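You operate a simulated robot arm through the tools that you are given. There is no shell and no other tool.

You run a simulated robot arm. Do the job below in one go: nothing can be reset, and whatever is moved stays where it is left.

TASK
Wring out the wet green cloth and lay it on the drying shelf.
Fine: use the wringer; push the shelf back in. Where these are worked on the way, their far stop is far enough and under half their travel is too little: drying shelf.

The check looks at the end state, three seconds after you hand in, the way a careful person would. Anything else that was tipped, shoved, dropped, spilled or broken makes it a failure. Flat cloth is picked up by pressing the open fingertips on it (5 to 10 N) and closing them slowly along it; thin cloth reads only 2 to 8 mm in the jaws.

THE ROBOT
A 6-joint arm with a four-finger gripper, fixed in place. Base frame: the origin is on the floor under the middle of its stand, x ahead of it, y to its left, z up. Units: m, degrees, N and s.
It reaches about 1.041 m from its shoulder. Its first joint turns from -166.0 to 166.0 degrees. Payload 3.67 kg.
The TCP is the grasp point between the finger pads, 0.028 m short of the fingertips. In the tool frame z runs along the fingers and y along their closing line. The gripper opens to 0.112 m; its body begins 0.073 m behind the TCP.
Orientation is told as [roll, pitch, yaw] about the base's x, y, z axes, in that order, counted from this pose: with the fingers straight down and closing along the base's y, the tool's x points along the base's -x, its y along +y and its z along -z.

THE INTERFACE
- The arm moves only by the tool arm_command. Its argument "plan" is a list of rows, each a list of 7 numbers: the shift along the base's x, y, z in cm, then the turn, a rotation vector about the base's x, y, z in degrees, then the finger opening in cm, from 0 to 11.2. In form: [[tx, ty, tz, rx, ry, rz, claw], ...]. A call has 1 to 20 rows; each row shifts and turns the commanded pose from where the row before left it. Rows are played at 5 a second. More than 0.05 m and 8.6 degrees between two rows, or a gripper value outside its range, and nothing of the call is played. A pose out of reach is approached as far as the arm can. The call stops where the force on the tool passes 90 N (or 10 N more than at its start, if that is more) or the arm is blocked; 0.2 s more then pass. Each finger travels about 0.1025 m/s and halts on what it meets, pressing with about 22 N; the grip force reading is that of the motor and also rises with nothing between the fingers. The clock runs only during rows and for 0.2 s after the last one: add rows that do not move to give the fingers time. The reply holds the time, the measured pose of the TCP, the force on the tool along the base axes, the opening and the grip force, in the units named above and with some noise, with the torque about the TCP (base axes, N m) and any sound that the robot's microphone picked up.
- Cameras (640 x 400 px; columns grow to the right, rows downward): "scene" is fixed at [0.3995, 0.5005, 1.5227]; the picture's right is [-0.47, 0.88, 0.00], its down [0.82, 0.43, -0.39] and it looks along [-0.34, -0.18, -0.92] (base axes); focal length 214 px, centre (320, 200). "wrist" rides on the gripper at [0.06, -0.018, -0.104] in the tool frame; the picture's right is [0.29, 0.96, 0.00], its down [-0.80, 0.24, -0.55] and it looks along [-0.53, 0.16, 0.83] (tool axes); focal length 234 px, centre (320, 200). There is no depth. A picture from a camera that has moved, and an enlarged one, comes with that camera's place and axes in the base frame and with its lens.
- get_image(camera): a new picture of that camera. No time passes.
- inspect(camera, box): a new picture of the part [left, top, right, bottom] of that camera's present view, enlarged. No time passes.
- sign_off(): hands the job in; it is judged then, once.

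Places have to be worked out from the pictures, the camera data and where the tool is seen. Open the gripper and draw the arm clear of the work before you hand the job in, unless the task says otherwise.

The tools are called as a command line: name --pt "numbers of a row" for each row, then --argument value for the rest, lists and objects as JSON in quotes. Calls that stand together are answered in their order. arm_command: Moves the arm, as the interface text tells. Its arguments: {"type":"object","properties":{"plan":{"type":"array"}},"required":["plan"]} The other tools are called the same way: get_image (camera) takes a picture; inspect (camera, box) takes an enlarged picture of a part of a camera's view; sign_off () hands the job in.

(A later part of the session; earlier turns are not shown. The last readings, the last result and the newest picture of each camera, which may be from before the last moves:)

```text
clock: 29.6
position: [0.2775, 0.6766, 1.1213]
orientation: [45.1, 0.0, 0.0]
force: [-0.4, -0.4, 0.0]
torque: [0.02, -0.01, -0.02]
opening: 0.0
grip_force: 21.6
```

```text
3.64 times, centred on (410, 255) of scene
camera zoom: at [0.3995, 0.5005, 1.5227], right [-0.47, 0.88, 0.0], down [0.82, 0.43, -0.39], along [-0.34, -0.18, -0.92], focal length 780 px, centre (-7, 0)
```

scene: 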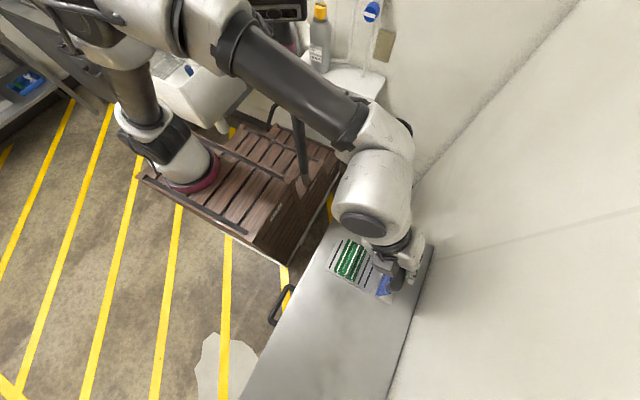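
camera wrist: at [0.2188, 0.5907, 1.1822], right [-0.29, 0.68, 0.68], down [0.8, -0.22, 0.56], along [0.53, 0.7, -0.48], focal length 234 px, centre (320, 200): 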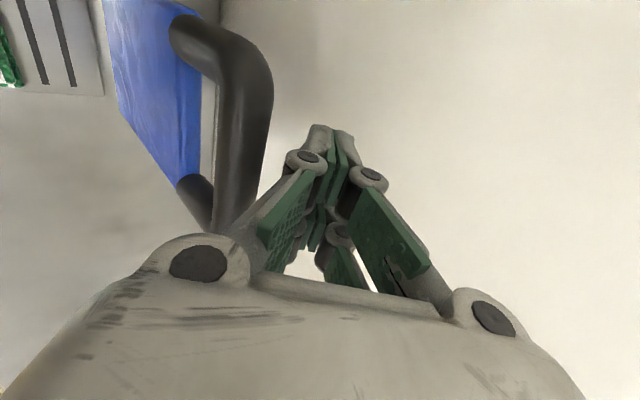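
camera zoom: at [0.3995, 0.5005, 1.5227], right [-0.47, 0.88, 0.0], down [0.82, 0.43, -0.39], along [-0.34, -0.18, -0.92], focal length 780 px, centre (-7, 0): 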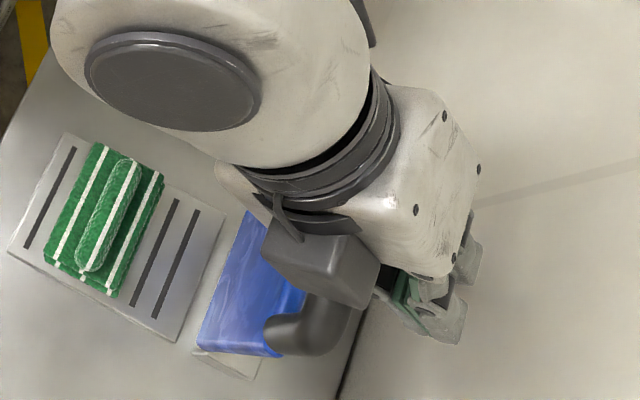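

The bar is about 4.4 cm to the front side of the tool axis and 1.9 cm ahead of the TCP. I go 0.6 cm further along and then shift toward the bar until contact.

arm_command --pt "0 0.45 -0.45 0 0 0 0" --pt "0 -0.6 -0.6 0 0 0 0" --pt "0 -0.5 -0.5 0 0 0 0" --pt "0 0 0 0 0 0 0"

get_image --camera "wrist"

```text
clock: 30.6
position: [0.2788, 0.6717, 1.104]
orientation: [45.0, 0.0, 0.1]
force: [0.8, -1.3, 0.8]
torque: [-0.02, 0.04, 0.01]
opening: 0.0
grip_force: 21.9
```

```text
taken
camera wrist: at [0.2204, 0.585, 1.1654], right [-0.29, 0.68, 0.68], down [0.8, -0.22, 0.56], along [0.53, 0.7, -0.48], focal length 234 px, centre (320, 200)
```

wrist: 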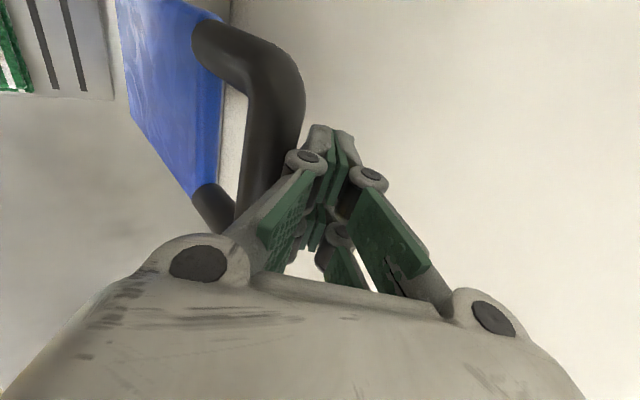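

The bar is almost touching the front finger's back side. I pull toward −y in small steps and watch force.

arm_command --pt "0 -1.0 -0.1 0 0 0 0" --pt "0 -1.2 -0.05 0 0 0 0" --pt "0 -1.2 -0.1 0 0 0 0" --pt "0 -1.2 -0.15 0 0 0 0" --pt "0 0 0 0 0 0 0"

get_image --camera "wrist"

inspect --camera "scene" --box '[340, 200, 480, 310]'

```text
clock: 31.8
position: [0.2774, 0.6233, 1.0998]
orientation: [45.0, 0.0, 0.0]
force: [-1.0, 0.4, -0.7]
torque: [-0.01, 0.03, -0.03]
opening: 0.0
grip_force: 22.4
```

```text
taken
camera wrist: at [0.2199, 0.539, 1.1617], right [-0.29, 0.68, 0.68], down [0.8, -0.22, 0.56], along [0.53, 0.7, -0.48], focal length 234 px, centre (320, 200)
```

wrist: 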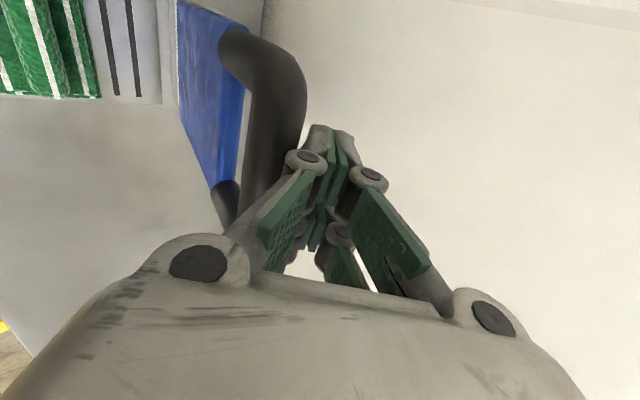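

```text
3.64 times, centred on (410, 255) of scene
camera zoom: at [0.3995, 0.5005, 1.5227], right [-0.47, 0.88, 0.0], down [0.82, 0.43, -0.39], along [-0.34, -0.18, -0.92], focal length 780 px, centre (-7, 0)
```

zoom: 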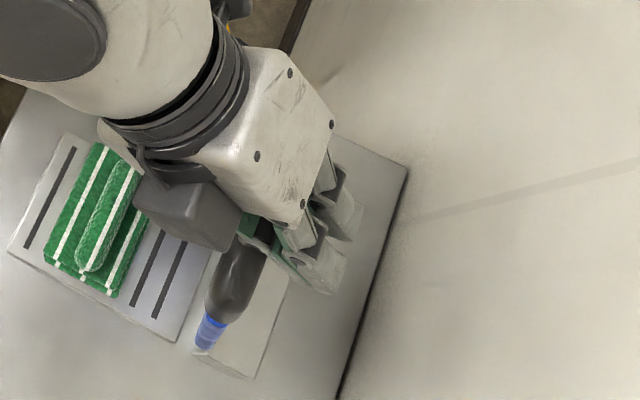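

The lever follows with almost no force. I continue along the arc in steps of about 5° to roughly 40°.

arm_command --pt "0 -1.65 -0.4 0 0 0 0" --pt "0 -1.65 -0.5 0 0 0 0" --pt "0 -1.75 -0.7 0 0 0 0" --pt "0 -1.7 -0.9 0 0 0 0" --pt "0 -1.6 -1.0 0 0 0 0" --pt "0 -1.5 -1.15 0 0 0 0" --pt "0 0 0 0 0 0 0"

get_image --camera "wrist"

inspect --camera "scene" --box '[300, 190, 460, 310]'

```text
clock: 33.4
position: [0.2947, 0.5621, 1.0804]
orientation: [44.5, 0.2, 0.3]
force: [0.2, -0.2, 0.6]
torque: [0.0, 0.01, 0.0]
opening: 0.0
grip_force: 21.9
out of reach, approached as far as the arm can: row 4, 5, 6
```

```text
taken
camera wrist: at [0.236, 0.4761, 1.1426], right [-0.29, 0.68, 0.67], down [0.8, -0.21, 0.56], along [0.52, 0.7, -0.48], focal length 234 px, centre (320, 200)
```

wrist: 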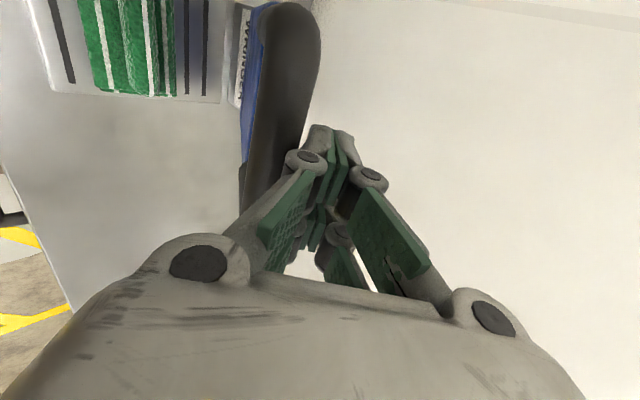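

```text
3.33 times, centred on (380, 250) of scene
camera zoom: at [0.3995, 0.5005, 1.5227], right [-0.47, 0.88, 0.0], down [0.82, 0.43, -0.39], along [-0.34, -0.18, -0.92], focal length 715 px, centre (120, 33)
```

zoom: 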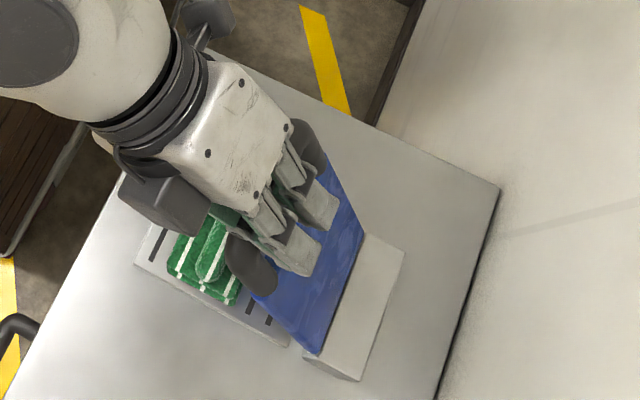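

The arm ran out of reach with the 45° tilt (rows 4–6), stopping at y=0.562 with the lever about 29° forward. I reduce the tilt to 30° and put the fingertip nearer the bar, then check where the pose ends up.

arm_command --pt "0 1.0 0.8 -7.5 0 0 0" --pt "0 0.8 0.7 -7.5 0 0 0" --pt "0 0 0 0 0 0 0"

get_image --camera "wrist"

inspect --camera "scene" --box '[300, 190, 460, 310]'

```text
clock: 34.2
position: [0.2929, 0.5809, 1.095]
orientation: [30.0, 0.0, 0.2]
force: [0.0, 0.2, 1.2]
torque: [0.01, -0.02, 0.0]
opening: 0.0
grip_force: 21.6
```

```text
taken
camera wrist: at [0.2352, 0.5138, 1.1774], right [-0.29, 0.83, 0.48], down [0.8, -0.07, 0.6], along [0.53, 0.55, -0.64], focal length 234 px, centre (320, 200)
```

wrist: 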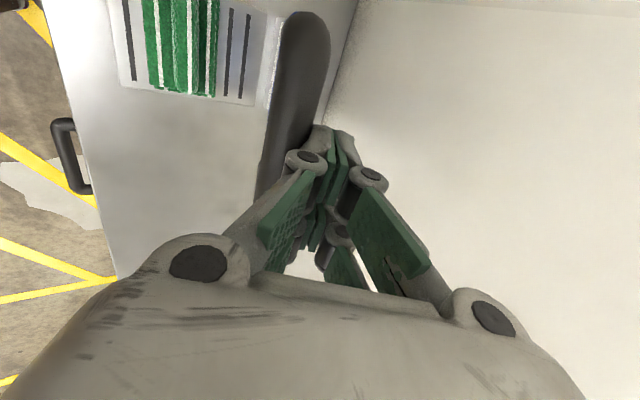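

```text
3.33 times, centred on (380, 250) of scene
camera zoom: at [0.3995, 0.5005, 1.5227], right [-0.47, 0.88, 0.0], down [0.82, 0.43, -0.39], along [-0.34, -0.18, -0.92], focal length 715 px, centre (120, 33)
```

zoom: 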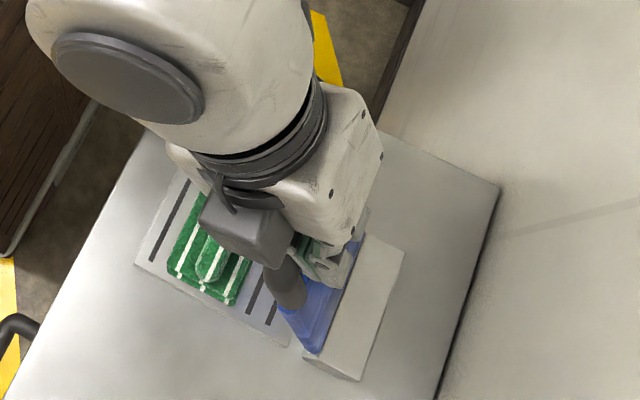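

Unreachable rows are simply dropped, so the commanded pose equals the measured one (0.581, 1.095). The bar still rests against the fingertips, so I continue the arc while bringing the tool upright, so the tip ends behind/above the bar.

arm_command --pt "-0.6 -1.8 -1.35 -7.5 0 0 0" --pt "-0.6 -1.8 -1.35 -7.5 0 0 0" --pt "0 0 0 0 0 0 0"

get_image --camera "wrist"

inspect --camera "scene" --box '[300, 190, 460, 310]'

```text
clock: 35.0
position: [0.2821, 0.5447, 1.0708]
orientation: [14.9, 0.0, 0.1]
force: [0.8, 0.1, 0.8]
torque: [0.01, -0.02, -0.01]
opening: 0.0001
grip_force: 22.0
```

```text
taken
camera wrist: at [0.2236, 0.5003, 1.1666], right [-0.29, 0.92, 0.25], down [0.8, 0.09, 0.6], along [0.53, 0.37, -0.76], focal length 234 px, centre (320, 200)
```

wrist: 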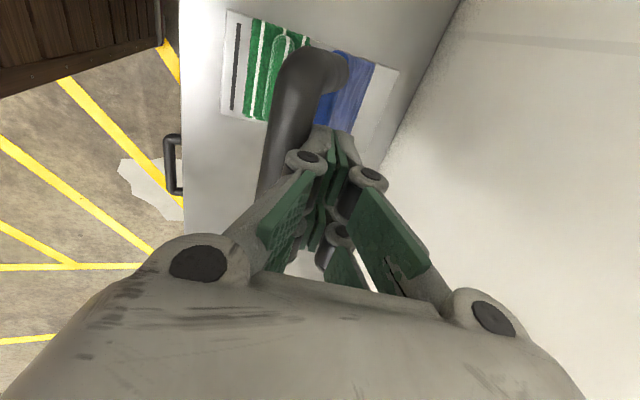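

```text
3.33 times, centred on (380, 250) of scene
camera zoom: at [0.3995, 0.5005, 1.5227], right [-0.47, 0.88, 0.0], down [0.82, 0.43, -0.39], along [-0.34, -0.18, -0.92], focal length 715 px, centre (120, 33)
```

zoom: 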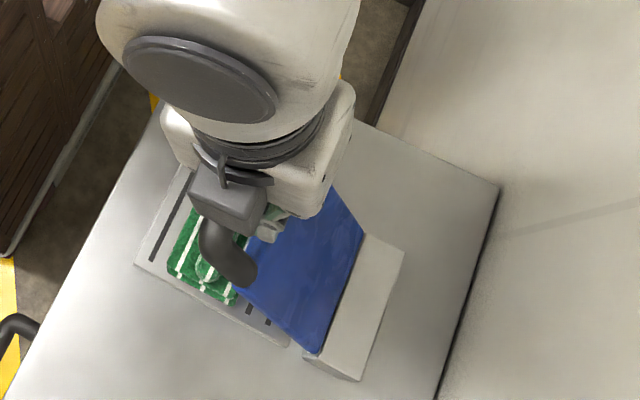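

The lever is at about 35° and the bar sits close to the fingertips. I continue two more steps with the tool nearly upright.

arm_command --pt "0 -1.2 -1.25 -5 0 0 0" --pt "0 -1.2 -1.25 -5 0 0 0" --pt "0 0 0 0 0 0 0"

get_image --camera "wrist"

inspect --camera "scene" --box '[300, 190, 460, 310]'

```text
clock: 35.8
position: [0.2835, 0.5203, 1.0456]
orientation: [4.9, 0.1, 0.1]
force: [-0.2, 1.1, 1.2]
torque: [0.0, 0.02, -0.01]
opening: 0.0001
grip_force: 21.5
```

```text
taken
camera wrist: at [0.2252, 0.4937, 1.148], right [-0.29, 0.95, 0.08], down [0.8, 0.19, 0.57], along [0.53, 0.23, -0.82], focal length 234 px, centre (320, 200)
```

wrist: 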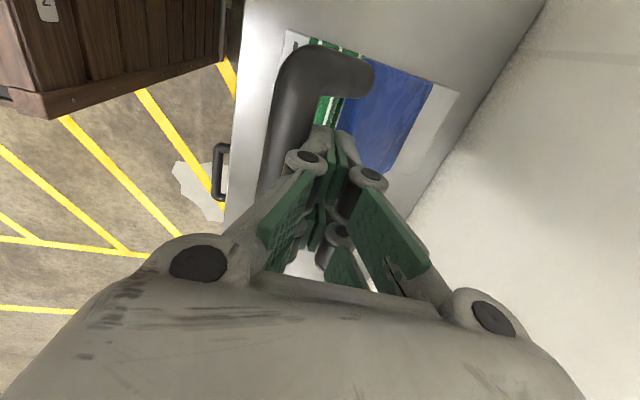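

```text
3.33 times, centred on (380, 250) of scene
camera zoom: at [0.3995, 0.5005, 1.5227], right [-0.47, 0.88, 0.0], down [0.82, 0.43, -0.39], along [-0.34, -0.18, -0.92], focal length 715 px, centre (120, 33)
```

zoom: 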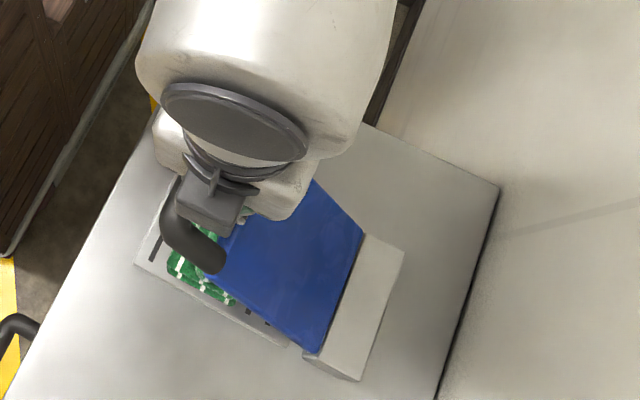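

The lever follows (about 46°). Next step to about 55–65°, moving the tip up and over the bar.

arm_command --pt "0 -1.25 -1.3 -2.5 0 0 0" --pt "0 -1.25 -1.3 -2.4 0 0 0" --pt "0 -1.2 -1.4 0 0 0 0" --pt "0 -1.15 -1.45 0 0 0 0" --pt "0 0 0 0 0 0 0"

get_image --camera "wrist"

inspect --camera "scene" --box '[300, 190, 460, 310]'

```text
clock: 37.0
position: [0.2812, 0.4718, 0.9883]
orientation: [0.0, 0.0, 0.2]
force: [1.3, 1.4, 0.6]
torque: [0.02, 0.01, -0.03]
opening: 0.0001
grip_force: 22.0
```

```text
taken
camera wrist: at [0.2227, 0.4531, 1.0929], right [-0.29, 0.96, 0.0], down [0.8, 0.24, 0.55], along [0.53, 0.16, -0.83], focal length 234 px, centre (320, 200)
```

wrist: 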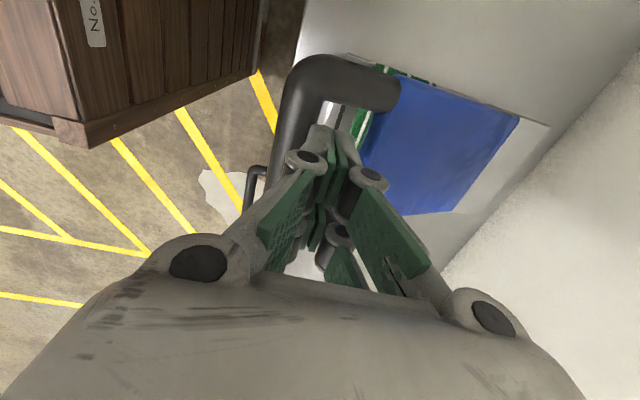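

```text
3.33 times, centred on (380, 250) of scene
camera zoom: at [0.3995, 0.5005, 1.5227], right [-0.47, 0.88, 0.0], down [0.82, 0.43, -0.39], along [-0.34, -0.18, -0.92], focal length 715 px, centre (120, 33)
```

zoom: 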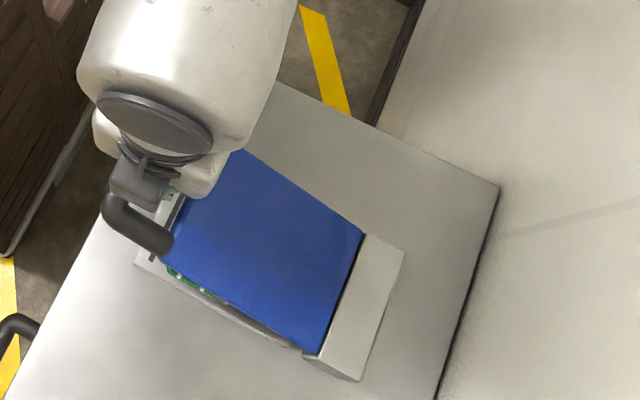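

The bar is now just in front of and below the tip corner (about 65°). I move the tip forward over the top of the bar and then press downward along the arc.

arm_command --pt "0 -0.7 0 0 0 0 0" --pt "0 -0.7 -0.5 0 0 0 0" --pt "0 -0.5 -1.2 0 0 0 0" --pt "0 -0.3 -1.2 0 0 0 0" --pt "0 0 0 0 0 0 0"

get_image --camera "wrist"

inspect --camera "scene" --box '[300, 190, 460, 310]'

```text
clock: 38.2
position: [0.2816, 0.4488, 0.9607]
orientation: [0.2, 0.0, 0.1]
force: [-1.4, 0.7, 0.5]
torque: [0.02, -0.02, -0.03]
opening: 0.0002
grip_force: 21.5
```

```text
taken
camera wrist: at [0.2229, 0.4318, 1.0656], right [-0.29, 0.96, 0.0], down [0.8, 0.24, 0.55], along [0.53, 0.16, -0.83], focal length 234 px, centre (320, 200)
```

wrist: 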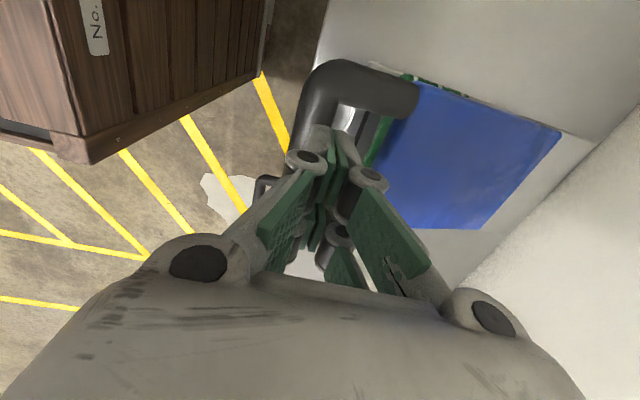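

```text
3.33 times, centred on (380, 250) of scene
camera zoom: at [0.3995, 0.5005, 1.5227], right [-0.47, 0.88, 0.0], down [0.82, 0.43, -0.39], along [-0.34, -0.18, -0.92], focal length 715 px, centre (120, 33)
```

zoom: 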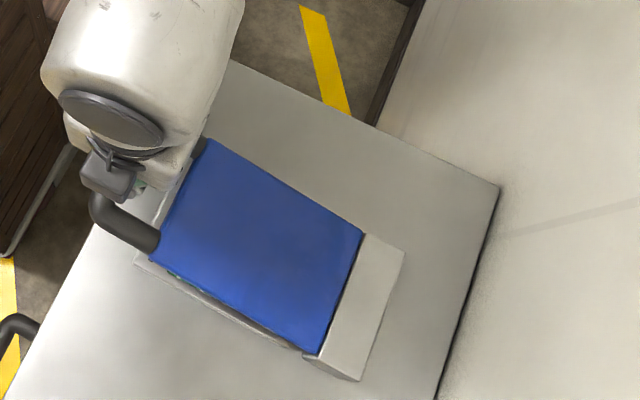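

The lever is at about 71°, bar just ahead and below the tip; force is still only about 1 N. I press further down, following the bar, in small steps.

arm_command --pt "0 -0.8 -0.4 0 0 0 0" --pt "0 -0.6 -1.0 0 0 0 0" --pt "0 -0.1 -1.0 0 0 0 0" --pt "0 0 -0.8 0 0 0 0" --pt "0 0 0 0 0 0 0"

get_image --camera "wrist"

inspect --camera "scene" --box '[300, 190, 460, 310]'

```text
clock: 39.4
position: [0.2818, 0.433, 0.9285]
orientation: [0.1, 0.0, 0.1]
force: [0.2, -0.1, 1.3]
torque: [0.02, -0.05, 0.01]
opening: 0.0062
grip_force: 35.9
```

```text
taken
camera wrist: at [0.2233, 0.4145, 1.0332], right [-0.29, 0.96, 0.0], down [0.8, 0.24, 0.55], along [0.53, 0.16, -0.83], focal length 234 px, centre (320, 200)
```

wrist: 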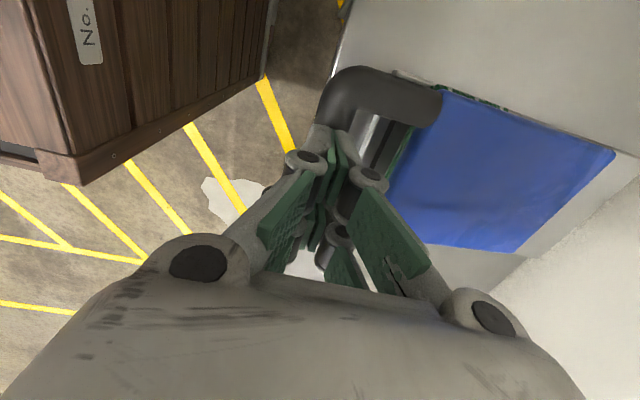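

```text
3.33 times, centred on (380, 250) of scene
camera zoom: at [0.3995, 0.5005, 1.5227], right [-0.47, 0.88, 0.0], down [0.82, 0.43, -0.39], along [-0.34, -0.18, -0.92], focal length 715 px, centre (120, 33)
```

zoom: 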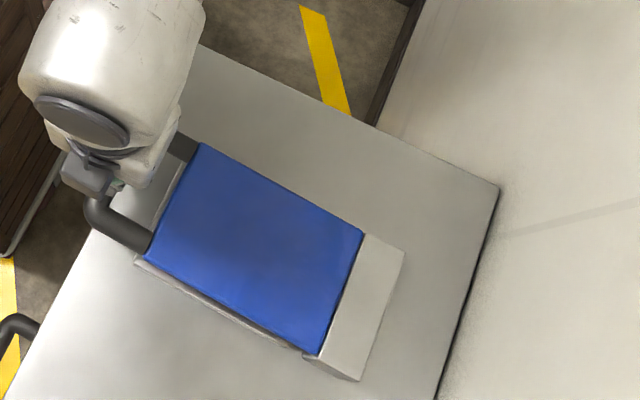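

Opening reads 6 mm with raised grip force, so the bar may be wedging between the tips. I zoom in.

inspect --camera "wrist" --box '[260, 50, 460, 260]'

inspect --camera "scene" --box '[300, 210, 400, 290]'

```text
1.90 times, centred on (360, 155) of wrist
camera zoom: at [0.2233, 0.4145, 1.0332], right [-0.29, 0.96, 0.0], down [0.8, 0.24, 0.55], along [0.53, 0.16, -0.83], focal length 446 px, centre (244, 286)
```

zoom: 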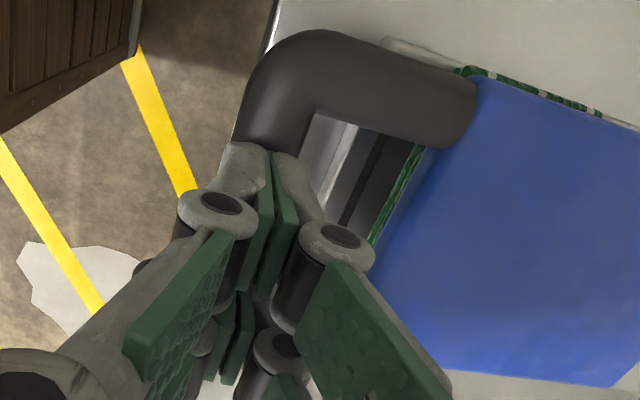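

```text
5.00 times, centred on (350, 250) of scene
camera zoom: at [0.3995, 0.5005, 1.5227], right [-0.47, 0.88, 0.0], down [0.82, 0.43, -0.39], along [-0.34, -0.18, -0.92], focal length 1072 px, centre (170, -50)
```

zoom: 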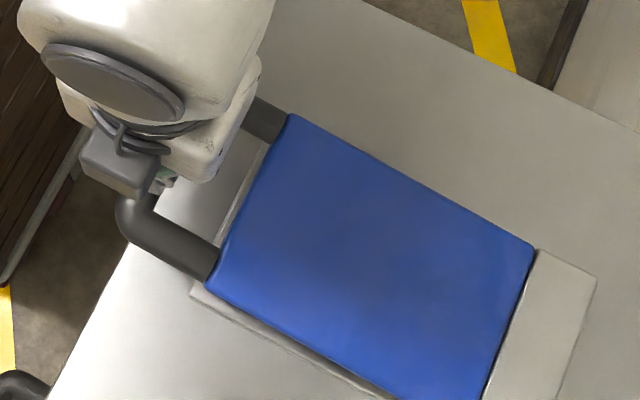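

The bar sits centrally under the split between the two fingertips and wedges them. I shift 0.8 cm toward +y so the bar presses only under the front fingers, then press further down.

arm_command --pt "0 0.4 0.2 0 0 0 0" --pt "0 0.4 0 0 0 0 0" --pt "0 0 -0.5 0 0 0 0" --pt "0 0 0 0 0 0 0"

inspect --camera "wrist" --box '[260, 50, 460, 260]'

```text
clock: 40.4
position: [0.2819, 0.4437, 0.9261]
orientation: [0.1, -0.1, 0.1]
force: [-0.4, -0.9, 1.9]
torque: [-0.03, -0.05, -0.02]
opening: 0.0001
grip_force: 35.2
```

```text
1.90 times, centred on (360, 155) of wrist
camera zoom: at [0.223, 0.425, 1.0304], right [-0.29, 0.96, 0.0], down [0.8, 0.24, 0.55], along [0.53, 0.16, -0.83], focal length 446 px, centre (244, 286)
```

zoom: 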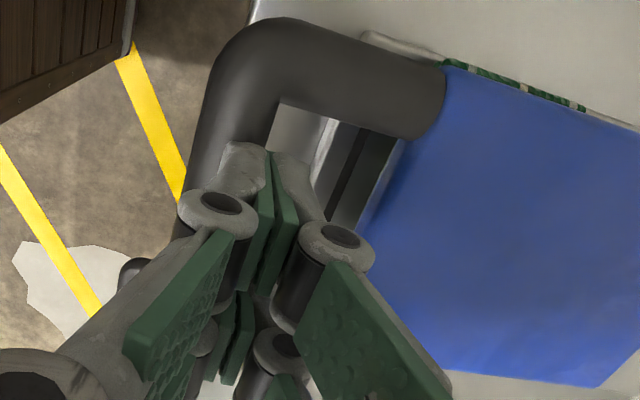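

The tips are closed again with the bar under the front fingers. I keep pressing down in 5 mm steps.

arm_command --pt "0 0 -0.6 0 0 0 0" --pt "0 0 -0.6 0 0 0 0" --pt "0 0 0 0 0 0 0"

```text
clock: 41.2
position: [0.2803, 0.444, 0.9144]
orientation: [0.3, 0.0, 0.1]
force: [0.1, -3.1, 31.9]
torque: [-0.31, 0.26, 0.06]
opening: 0.0003
grip_force: 35.5
```

Now 32 N: the plate is squeezing the cloth. I press a little more and look.

arm_command --pt "0 0 -0.3 0 0 0 0" --pt "0 0 -0.2 0 0 0 0" --pt "0 0 0 0 0 0 0"

get_image --camera "wrist"

inspect --camera "scene" --box '[300, 190, 460, 310]'

```text
clock: 41.9
position: [0.282, 0.4468, 0.9137]
orientation: [0.8, 0.0, 0.3]
force: [-1.2, 5.3, 16.6]
torque: [-0.02, 0.2, -0.06]
opening: 0.0
grip_force: 35.8
stopped in row 3: the force on the tool passed its limit at 93 N (the readings are from after the stop); the commanded pose is now the measured one
```

```text
taken
camera wrist: at [0.2233, 0.4276, 1.0178], right [-0.29, 0.96, 0.01], down [0.8, 0.23, 0.56], along [0.53, 0.17, -0.83], focal length 234 px, centre (320, 200)
```

wrist: 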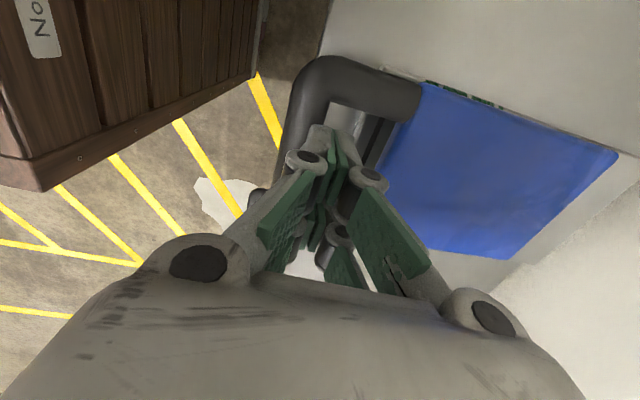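

```text
3.33 times, centred on (380, 250) of scene
camera zoom: at [0.3995, 0.5005, 1.5227], right [-0.47, 0.88, 0.0], down [0.82, 0.43, -0.39], along [-0.34, -0.18, -0.92], focal length 715 px, centre (120, 33)
```

zoom: 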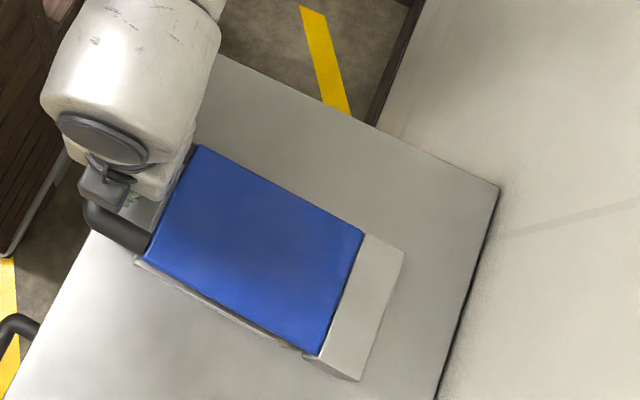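

The press went to 93 N (stopped there), so the plate is hard down on the cloth. I re-press at a moderate force and hold for a couple of seconds to let it drain.

arm_command --pt "0 -0.2 -0.15 -0.5 0 0 0" --pt "0 0 -0.1 0 0 0 0" --pt "0 0 0 0 0 0 0" --pt "0 0 0 0 0 0 0" --pt "0 0 0 0 0 0 0"

inspect --camera "wrist" --box '[260, 40, 480, 260]'

```text
clock: 43.0
position: [0.2829, 0.4459, 0.9131]
orientation: [0.6, -0.1, 0.1]
force: [7.9, 33.6, 51.3]
torque: [0.31, 0.39, -0.3]
opening: 0.0001
grip_force: 36.0
```

```text
1.82 times, centred on (370, 150) of wrist
camera zoom: at [0.2232, 0.4278, 1.0165], right [-0.29, 0.96, 0.01], down [0.8, 0.24, 0.56], along [0.53, 0.17, -0.83], focal length 426 px, centre (229, 291)
```

zoom: 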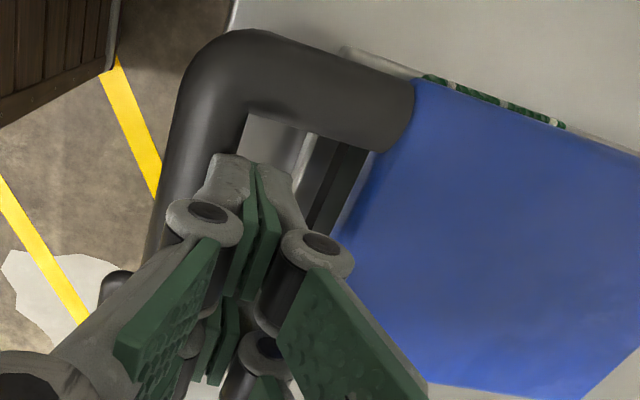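

The tip pushes partly sideways (33 N in y). I ease up, shift slightly forward over the bar and press again more vertically, holding it.

arm_command --pt "0 0 0.4 0 0 0 0" --pt "0 -0.5 0.1 -0.4 0 0 0" --pt "0 0 -0.4 0 0 0 0" --pt "0 0 -0.2 0 0 0 0" --pt "0 0 0 0 0 0 0" --pt "0 0 0 0 0 0 0"

```text
clock: 44.0
position: [0.2813, 0.4417, 0.9155]
orientation: [0.5, -0.1, 0.2]
force: [-2.8, -4.4, 28.6]
torque: [-0.31, 0.42, 0.02]
opening: 0.0
grip_force: 35.6
stopped in row 4: the force on the tool passed its limit at 94 N (the readings are from after the stop); the commanded pose is now the measured one
```

It is a hard stop (94 N again at the same height), so the wringer is fully closed. I now slide the tip forward off the bar so the lever can return, and look.

arm_command --pt "0 0 0.8 0 0 0 0" --pt "0 -2 0.3 0 0 0 0" --pt "0 -4.5 0 0 0 0 0" --pt "0 -3 1 0 0 0 0" --pt "0 0 2 0 0 0 0" --pt "0 0 0 0 0 0 0" --pt "0 0 0 0 0 0 0"

get_image --camera "wrist"

inspect --camera "scene" --box '[300, 190, 460, 310]'

```text
clock: 45.6
position: [0.2833, 0.346, 0.9545]
orientation: [0.2, 0.0, 0.1]
force: [-0.2, 0.7, 0.2]
torque: [0.01, -0.02, 0.0]
opening: 0.0001
grip_force: 35.4
```

```text
taken
camera wrist: at [0.2243, 0.328, 1.0589], right [-0.29, 0.96, 0.0], down [0.8, 0.24, 0.55], along [0.53, 0.16, -0.83], focal length 234 px, centre (320, 200)
```

wrist: 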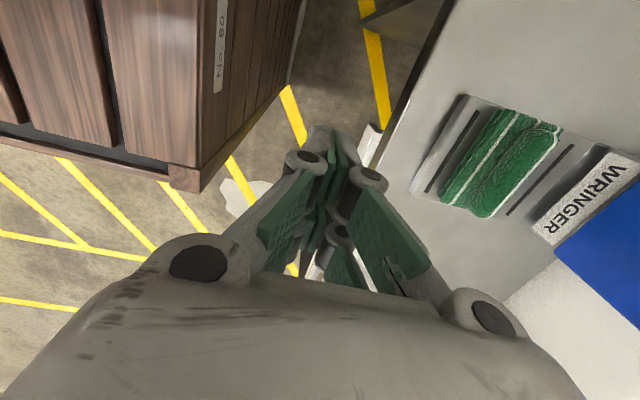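

```text
3.33 times, centred on (380, 250) of scene
camera zoom: at [0.3995, 0.5005, 1.5227], right [-0.47, 0.88, 0.0], down [0.82, 0.43, -0.39], along [-0.34, -0.18, -0.92], focal length 715 px, centre (120, 33)
```

zoom: 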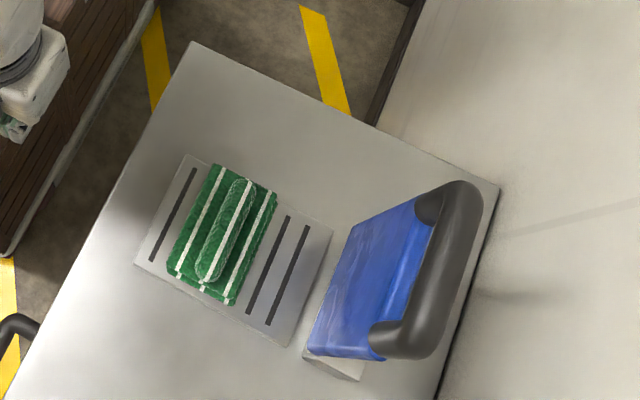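

The lever has swung back upright and the cloth remains on the drain plate. I zoom on the cloth to see whether its look has changed (wet/dry).

inspect --camera "scene" --box '[340, 200, 480, 310]'

inspect --camera "wrist" --box '[400, 80, 600, 240]'

inspect --camera "scene" --box '[320, 220, 390, 280]'

```text
3.64 times, centred on (410, 255) of scene
camera zoom: at [0.3995, 0.5005, 1.5227], right [-0.47, 0.88, 0.0], down [0.82, 0.43, -0.39], along [-0.34, -0.18, -0.92], focal length 780 px, centre (-7, 0)
```

zoom: 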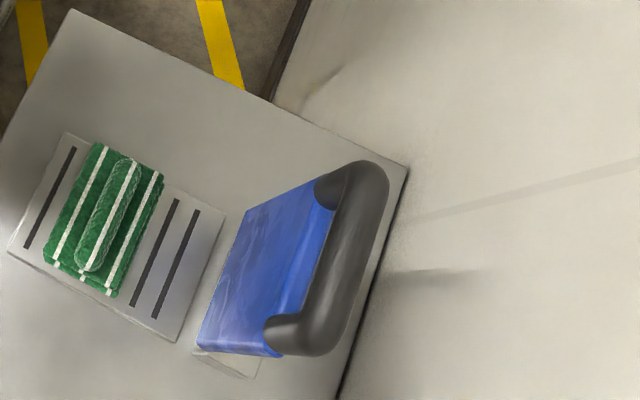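

```text
2.50 times, centred on (500, 160) of wrist
camera zoom: at [0.2243, 0.328, 1.0589], right [-0.29, 0.96, 0.0], down [0.8, 0.24, 0.55], along [0.53, 0.16, -0.83], focal length 585 px, centre (-130, 300)
```

zoom: 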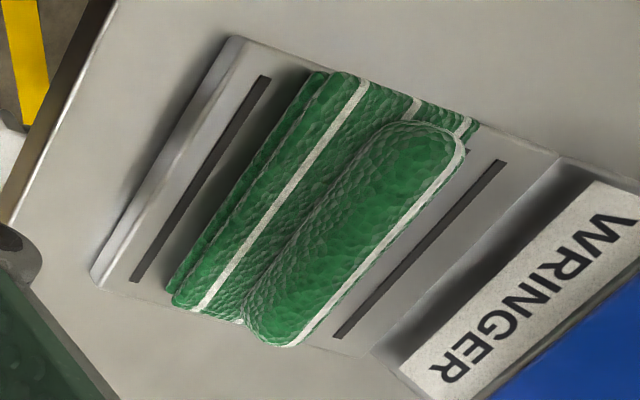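

```text
6.67 times, centred on (355, 250) of scene
camera zoom: at [0.3995, 0.5005, 1.5227], right [-0.47, 0.88, 0.0], down [0.82, 0.43, -0.39], along [-0.34, -0.18, -0.92], focal length 1430 px, centre (87, -133)
```

zoom: 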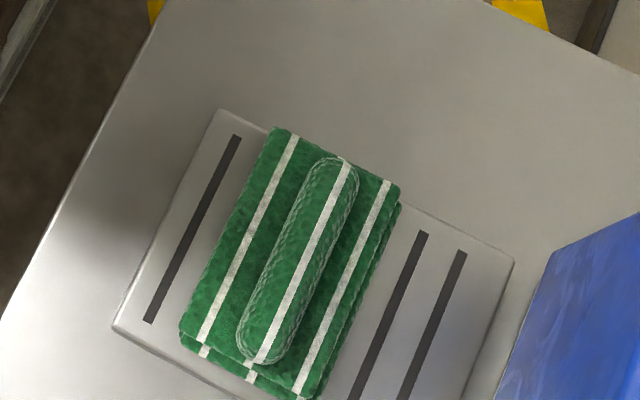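

The cloth kept its shape after the full press. Now the shelf: I move over in front of the bench to look closely at its handle.

arm_command --pt "0 0 2 0 0 0 2" --pt "2 -1 2 0 0 0 5" --pt "3 -1 0 0 0 0 8" --pt "3 -1 0 0 0 0 8" --pt "0 0 0 0 0 0 8"

get_image --camera "wrist"

get_image --camera "scene"

```text
clock: 46.8
position: [0.362, 0.315, 0.9955]
orientation: [0.1, -0.1, 0.3]
force: [0.7, 0.0, 0.1]
torque: [-0.02, 0.01, 0.01]
opening: 0.0799
grip_force: 0.1
```

```text
taken
camera wrist: at [0.3037, 0.2975, 1.0994], right [-0.29, 0.96, 0.0], down [0.8, 0.24, 0.55], along [0.53, 0.16, -0.83], focal length 234 px, centre (320, 200)
```

wrist: 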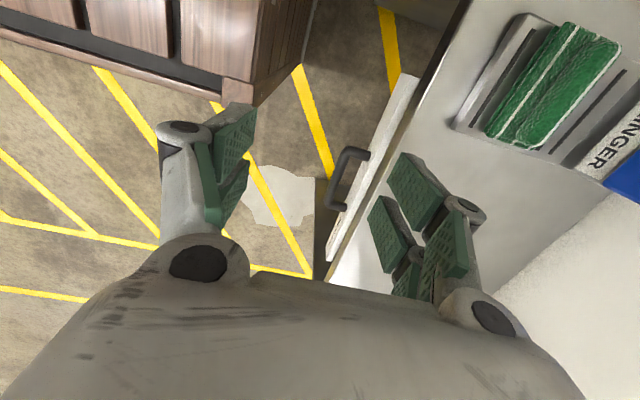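

```text
taken
```

scene: 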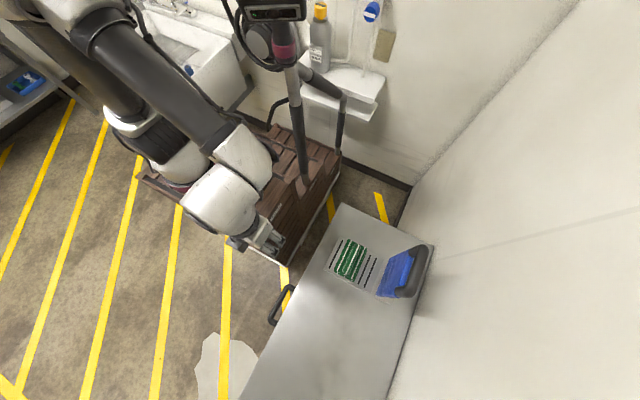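

The shelf's light front panel with its black handle is visible under the bench edge. I zoom in.

inspect --camera "wrist" --box '[270, 50, 430, 290]'

inspect --camera "scene" --box '[240, 260, 340, 340]'

```text
1.67 times, centred on (350, 170) of wrist
camera zoom: at [0.3037, 0.2975, 1.0994], right [-0.29, 0.96, 0.0], down [0.8, 0.24, 0.55], along [0.53, 0.16, -0.83], focal length 390 px, centre (270, 250)
```

zoom: 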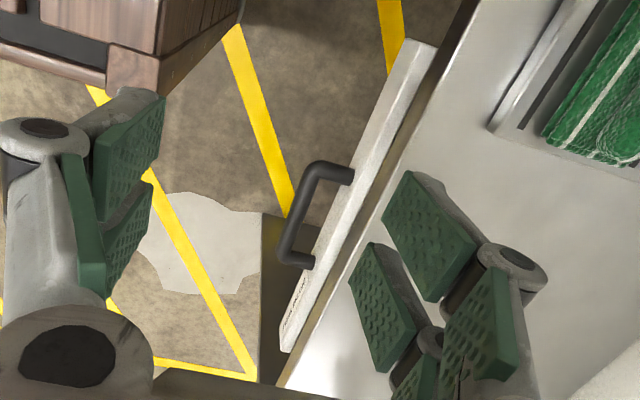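

```text
5.00 times, centred on (290, 300) of scene
camera zoom: at [0.3995, 0.5005, 1.5227], right [-0.47, 0.88, 0.0], down [0.82, 0.43, -0.39], along [-0.34, -0.18, -0.92], focal length 1072 px, centre (470, -300)
```

zoom: 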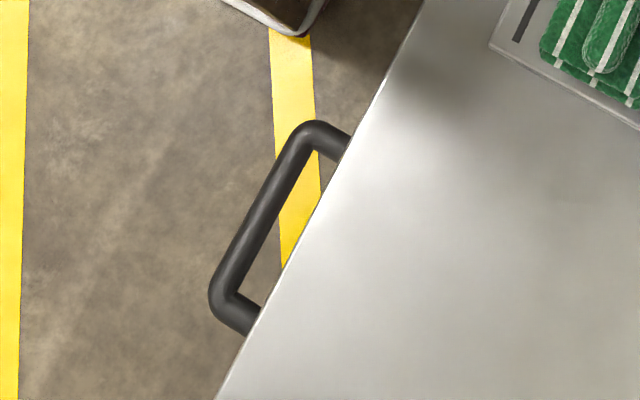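

The handle bar runs x≈0.443–0.557 at y≈0.393, z≈0.708, with the shelf panel's face at y≈0.427. I move above it with a slight 5° tilt and a 3 cm opening and re-check from close.

arm_command --pt "3.5 1.5 0 0 0 0 6" --pt "3.5 2 0 0 0 0 4" --pt "3.5 2 0 0 0 0 3" --pt "3.3 2 0 5 0 0 3" --pt "0 0 -4 0 0 0 3" --pt "0 0 -4 0 0 0 3" --pt "0 0 -4 0 0 0 3" --pt "0 0 -4 0 0 0 3" --pt "0 0 0 0 0 0 3"

get_image --camera "wrist"

inspect --camera "scene" --box '[240, 240, 360, 340]'

```text
clock: 48.8
position: [0.5001, 0.3904, 0.8343]
orientation: [5.3, 0.0, 0.2]
force: [0.4, 0.3, -0.1]
torque: [0.01, 0.02, 0.0]
opening: 0.0298
grip_force: 0.0
```

```text
taken
camera wrist: at [0.4415, 0.3623, 0.9369], right [-0.29, 0.95, 0.09], down [0.8, 0.19, 0.57], along [0.53, 0.24, -0.81], focal length 234 px, centre (320, 200)
```

wrist: 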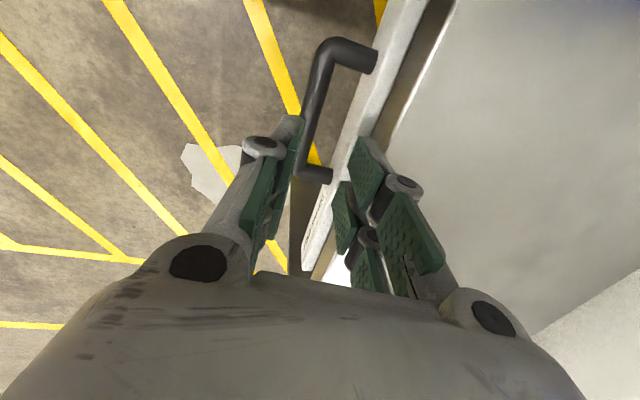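

```text
4.00 times, centred on (300, 290) of scene
camera zoom: at [0.3995, 0.5005, 1.5227], right [-0.47, 0.88, 0.0], down [0.82, 0.43, -0.39], along [-0.34, -0.18, -0.92], focal length 858 px, centre (400, -160)
```

zoom: 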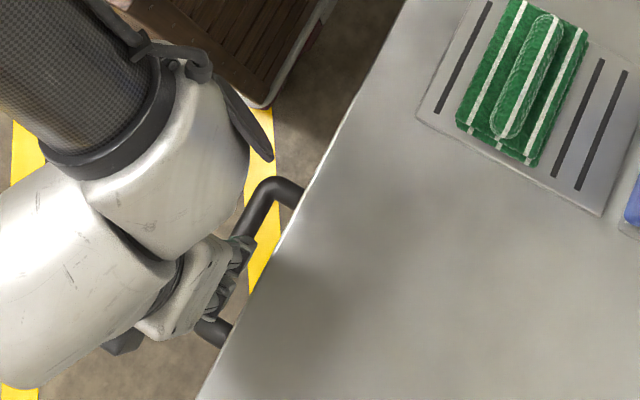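

The bar is at y≈0.394 and the panel face at y≈0.430. I lower to just above the bar.

arm_command --pt "0 0.1 -3 0 0 0 3" --pt "0 0.1 -2.5 0 0 0 3" --pt "0 0.1 -1.8 0 0 0 3" --pt "0 0 0 0 0 0 3"

get_image --camera "wrist"

```text
clock: 49.8
position: [0.4994, 0.3945, 0.7609]
orientation: [5.3, 0.0, 0.1]
force: [-0.2, 0.1, -0.3]
torque: [-0.02, 0.02, 0.04]
opening: 0.0299
grip_force: 0.1
```

```text
taken
camera wrist: at [0.4405, 0.3677, 0.8632], right [-0.29, 0.95, 0.09], down [0.8, 0.19, 0.57], along [0.53, 0.24, -0.81], focal length 234 px, centre (320, 200)
```

wrist: 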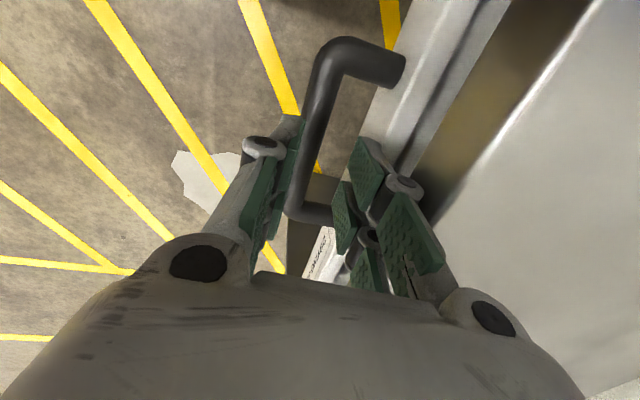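

Bar is at y≈0.393; I shift 2.5 mm and lower the fingers around it, then check the force.

arm_command --pt "0 -0.25 -1.0 0 0 0 3" --pt "0 0 -1.0 0 0 0 3" --pt "0 0 -1.0 0 0 0 3" --pt "0 0 -0.9 0 0 0 3" --pt "0 0 0 0 0 0 3"

get_image --camera "wrist"

```text
clock: 51.0
position: [0.4984, 0.3941, 0.7216]
orientation: [5.2, -0.1, 0.2]
force: [-0.2, -0.1, -0.2]
torque: [0.04, 0.03, 0.02]
opening: 0.03
grip_force: 0.0
```

```text
taken
camera wrist: at [0.4399, 0.3659, 0.824], right [-0.29, 0.95, 0.09], down [0.8, 0.19, 0.57], along [0.53, 0.24, -0.81], focal length 234 px, centre (320, 200)
```

wrist: 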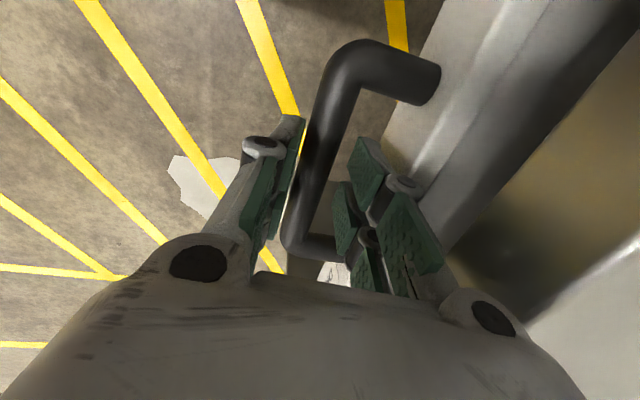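

The bar is between the finger pads without touching. I close on it.

arm_command --pt "0 0 0 0 0 0 2.5" --pt "0 0 0 0 0 0 2.0" --pt "0 0 0 0 0 0 1.6" --pt "0 0 0 0 0 0 1.4"

```text
clock: 52.0
position: [0.4978, 0.3917, 0.722]
orientation: [5.1, 0.1, 0.1]
force: [2.6, -18.6, -2.1]
torque: [-0.37, 0.24, -0.08]
opening: 0.024
grip_force: 9.5
```

Gripped (2.4 cm), with a small offset load. I pull slowly toward −y and watch the force.

arm_command --pt "0 -0.5 0 0 0 0 1.4" --pt "0 -1 0 0 0 0 1.4" --pt "0 -1 0 0 0 0 1.4" --pt "0 0 0 0 0 0 1.4"

get_image --camera "scene"

get_image --camera "wrist"

```text
clock: 53.0
position: [0.4977, 0.3675, 0.7217]
orientation: [5.3, 0.0, 0.2]
force: [-2.3, -0.1, 5.6]
torque: [0.12, -0.19, -0.45]
opening: 0.0197
grip_force: 45.1
```

```text
taken
```

scene: 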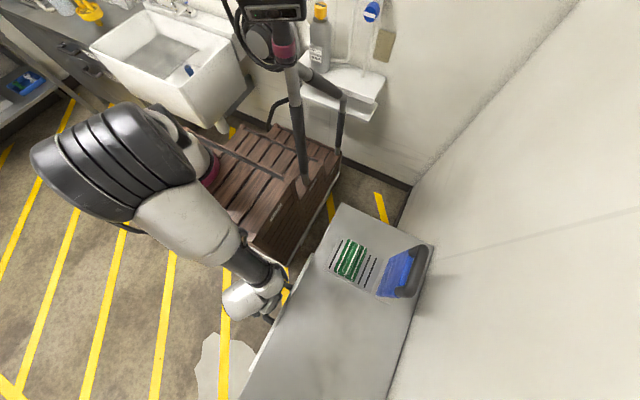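

```text
taken
camera wrist: at [0.4402, 0.3402, 0.8248], right [-0.29, 0.95, 0.09], down [0.8, 0.19, 0.57], along [0.53, 0.24, -0.81], focal length 234 px, centre (320, 200)
```

wrist: 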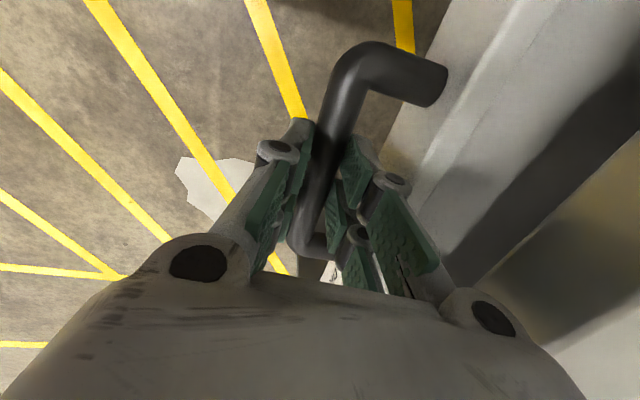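

The shelf slides out easily with the gripper. I keep pulling in steps of 2 cm.

arm_command --pt "0 -2 0 0 0 0 1.4" --pt "0 -2 0 0 0 0 1.4" --pt "0 -2 0 0 0 0 1.4" --pt "0 -2 0 0 0 0 1.4" --pt "0 0 0 0 0 0 1.4"

get_image --camera "scene"

get_image --camera "wrist"

```text
clock: 54.2
position: [0.5001, 0.2862, 0.7219]
orientation: [5.0, 0.1, 0.2]
force: [-10.3, -0.9, -35.6]
torque: [-0.08, 0.3, -0.35]
opening: 0.0198
grip_force: 44.8
```

```text
taken
```

scene: 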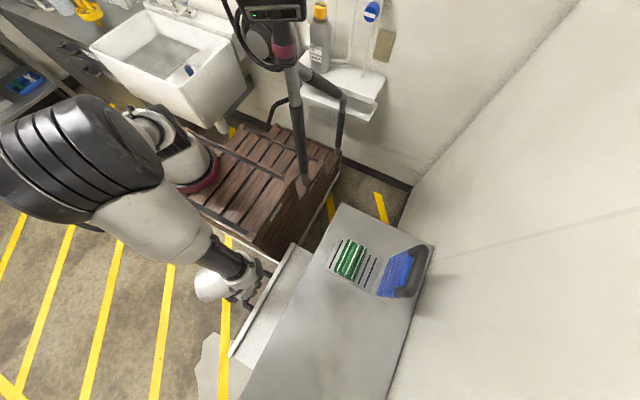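

```text
taken
camera wrist: at [0.4412, 0.2584, 0.8243], right [-0.29, 0.95, 0.08], down [0.8, 0.19, 0.57], along [0.53, 0.23, -0.82], focal length 234 px, centre (320, 200)
```

wrist: 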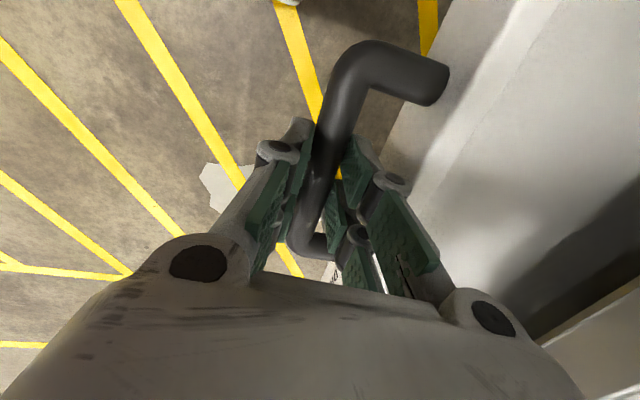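

10 cm out so far; the clamp carries some vertical load, so I trim slightly downward and continue pulling.

arm_command --pt "-0.15 0 -0.15 0 0 0 1.7" --pt "0 -2 0 0 0 0 1.7" --pt "0 -2 0 0 0 0 1.7" --pt "0 -2 0 0 0 0 1.7" --pt "0 0 0 0 0 0 1.7"

get_image --camera "scene"

```text
clock: 55.4
position: [0.4997, 0.2261, 0.7208]
orientation: [5.3, 0.0, 0.2]
force: [9.1, 0.9, -3.5]
torque: [0.02, -0.83, -0.59]
opening: 0.0196
grip_force: 44.6
```

```text
taken
```

scene: 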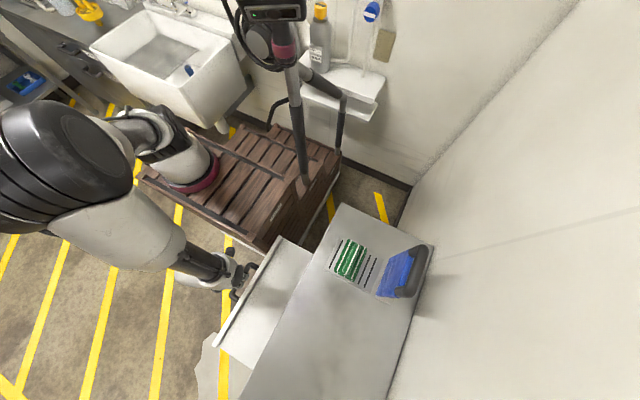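

The shelf is about 16.6 cm out; its far corner is getting close to the crate. I zoom in to check clearance before pulling more.

inspect --camera "scene" --box '[190, 190, 350, 370]'

get_image --camera "wrist"

```text
2.22 times, centred on (270, 280) of scene
camera zoom: at [0.3995, 0.5005, 1.5227], right [-0.47, 0.88, 0.0], down [0.82, 0.43, -0.39], along [-0.34, -0.18, -0.92], focal length 477 px, centre (431, 22)
```

zoom: 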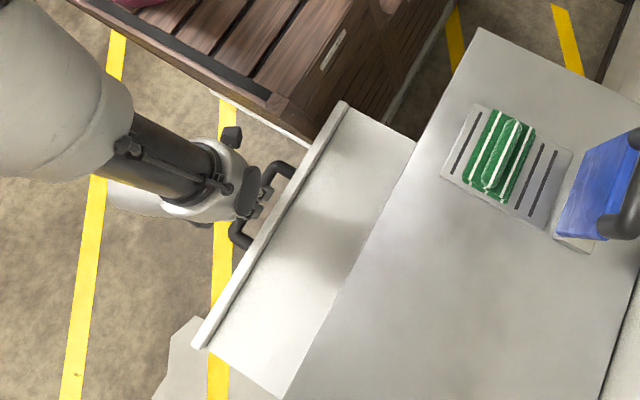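

```text
taken
camera wrist: at [0.4409, 0.1998, 0.8238], right [-0.29, 0.95, 0.09], down [0.8, 0.19, 0.57], along [0.53, 0.24, -0.81], focal length 234 px, centre (320, 200)
```

wrist: 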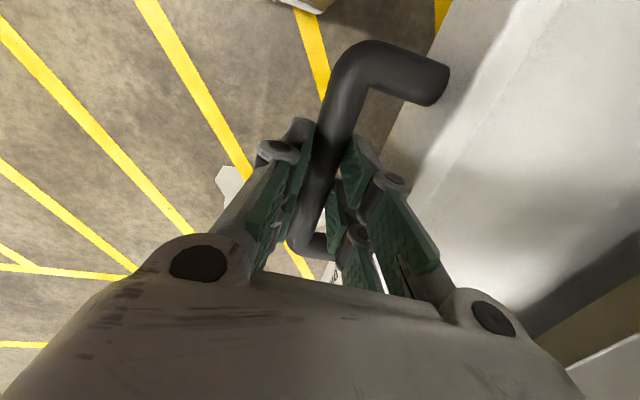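

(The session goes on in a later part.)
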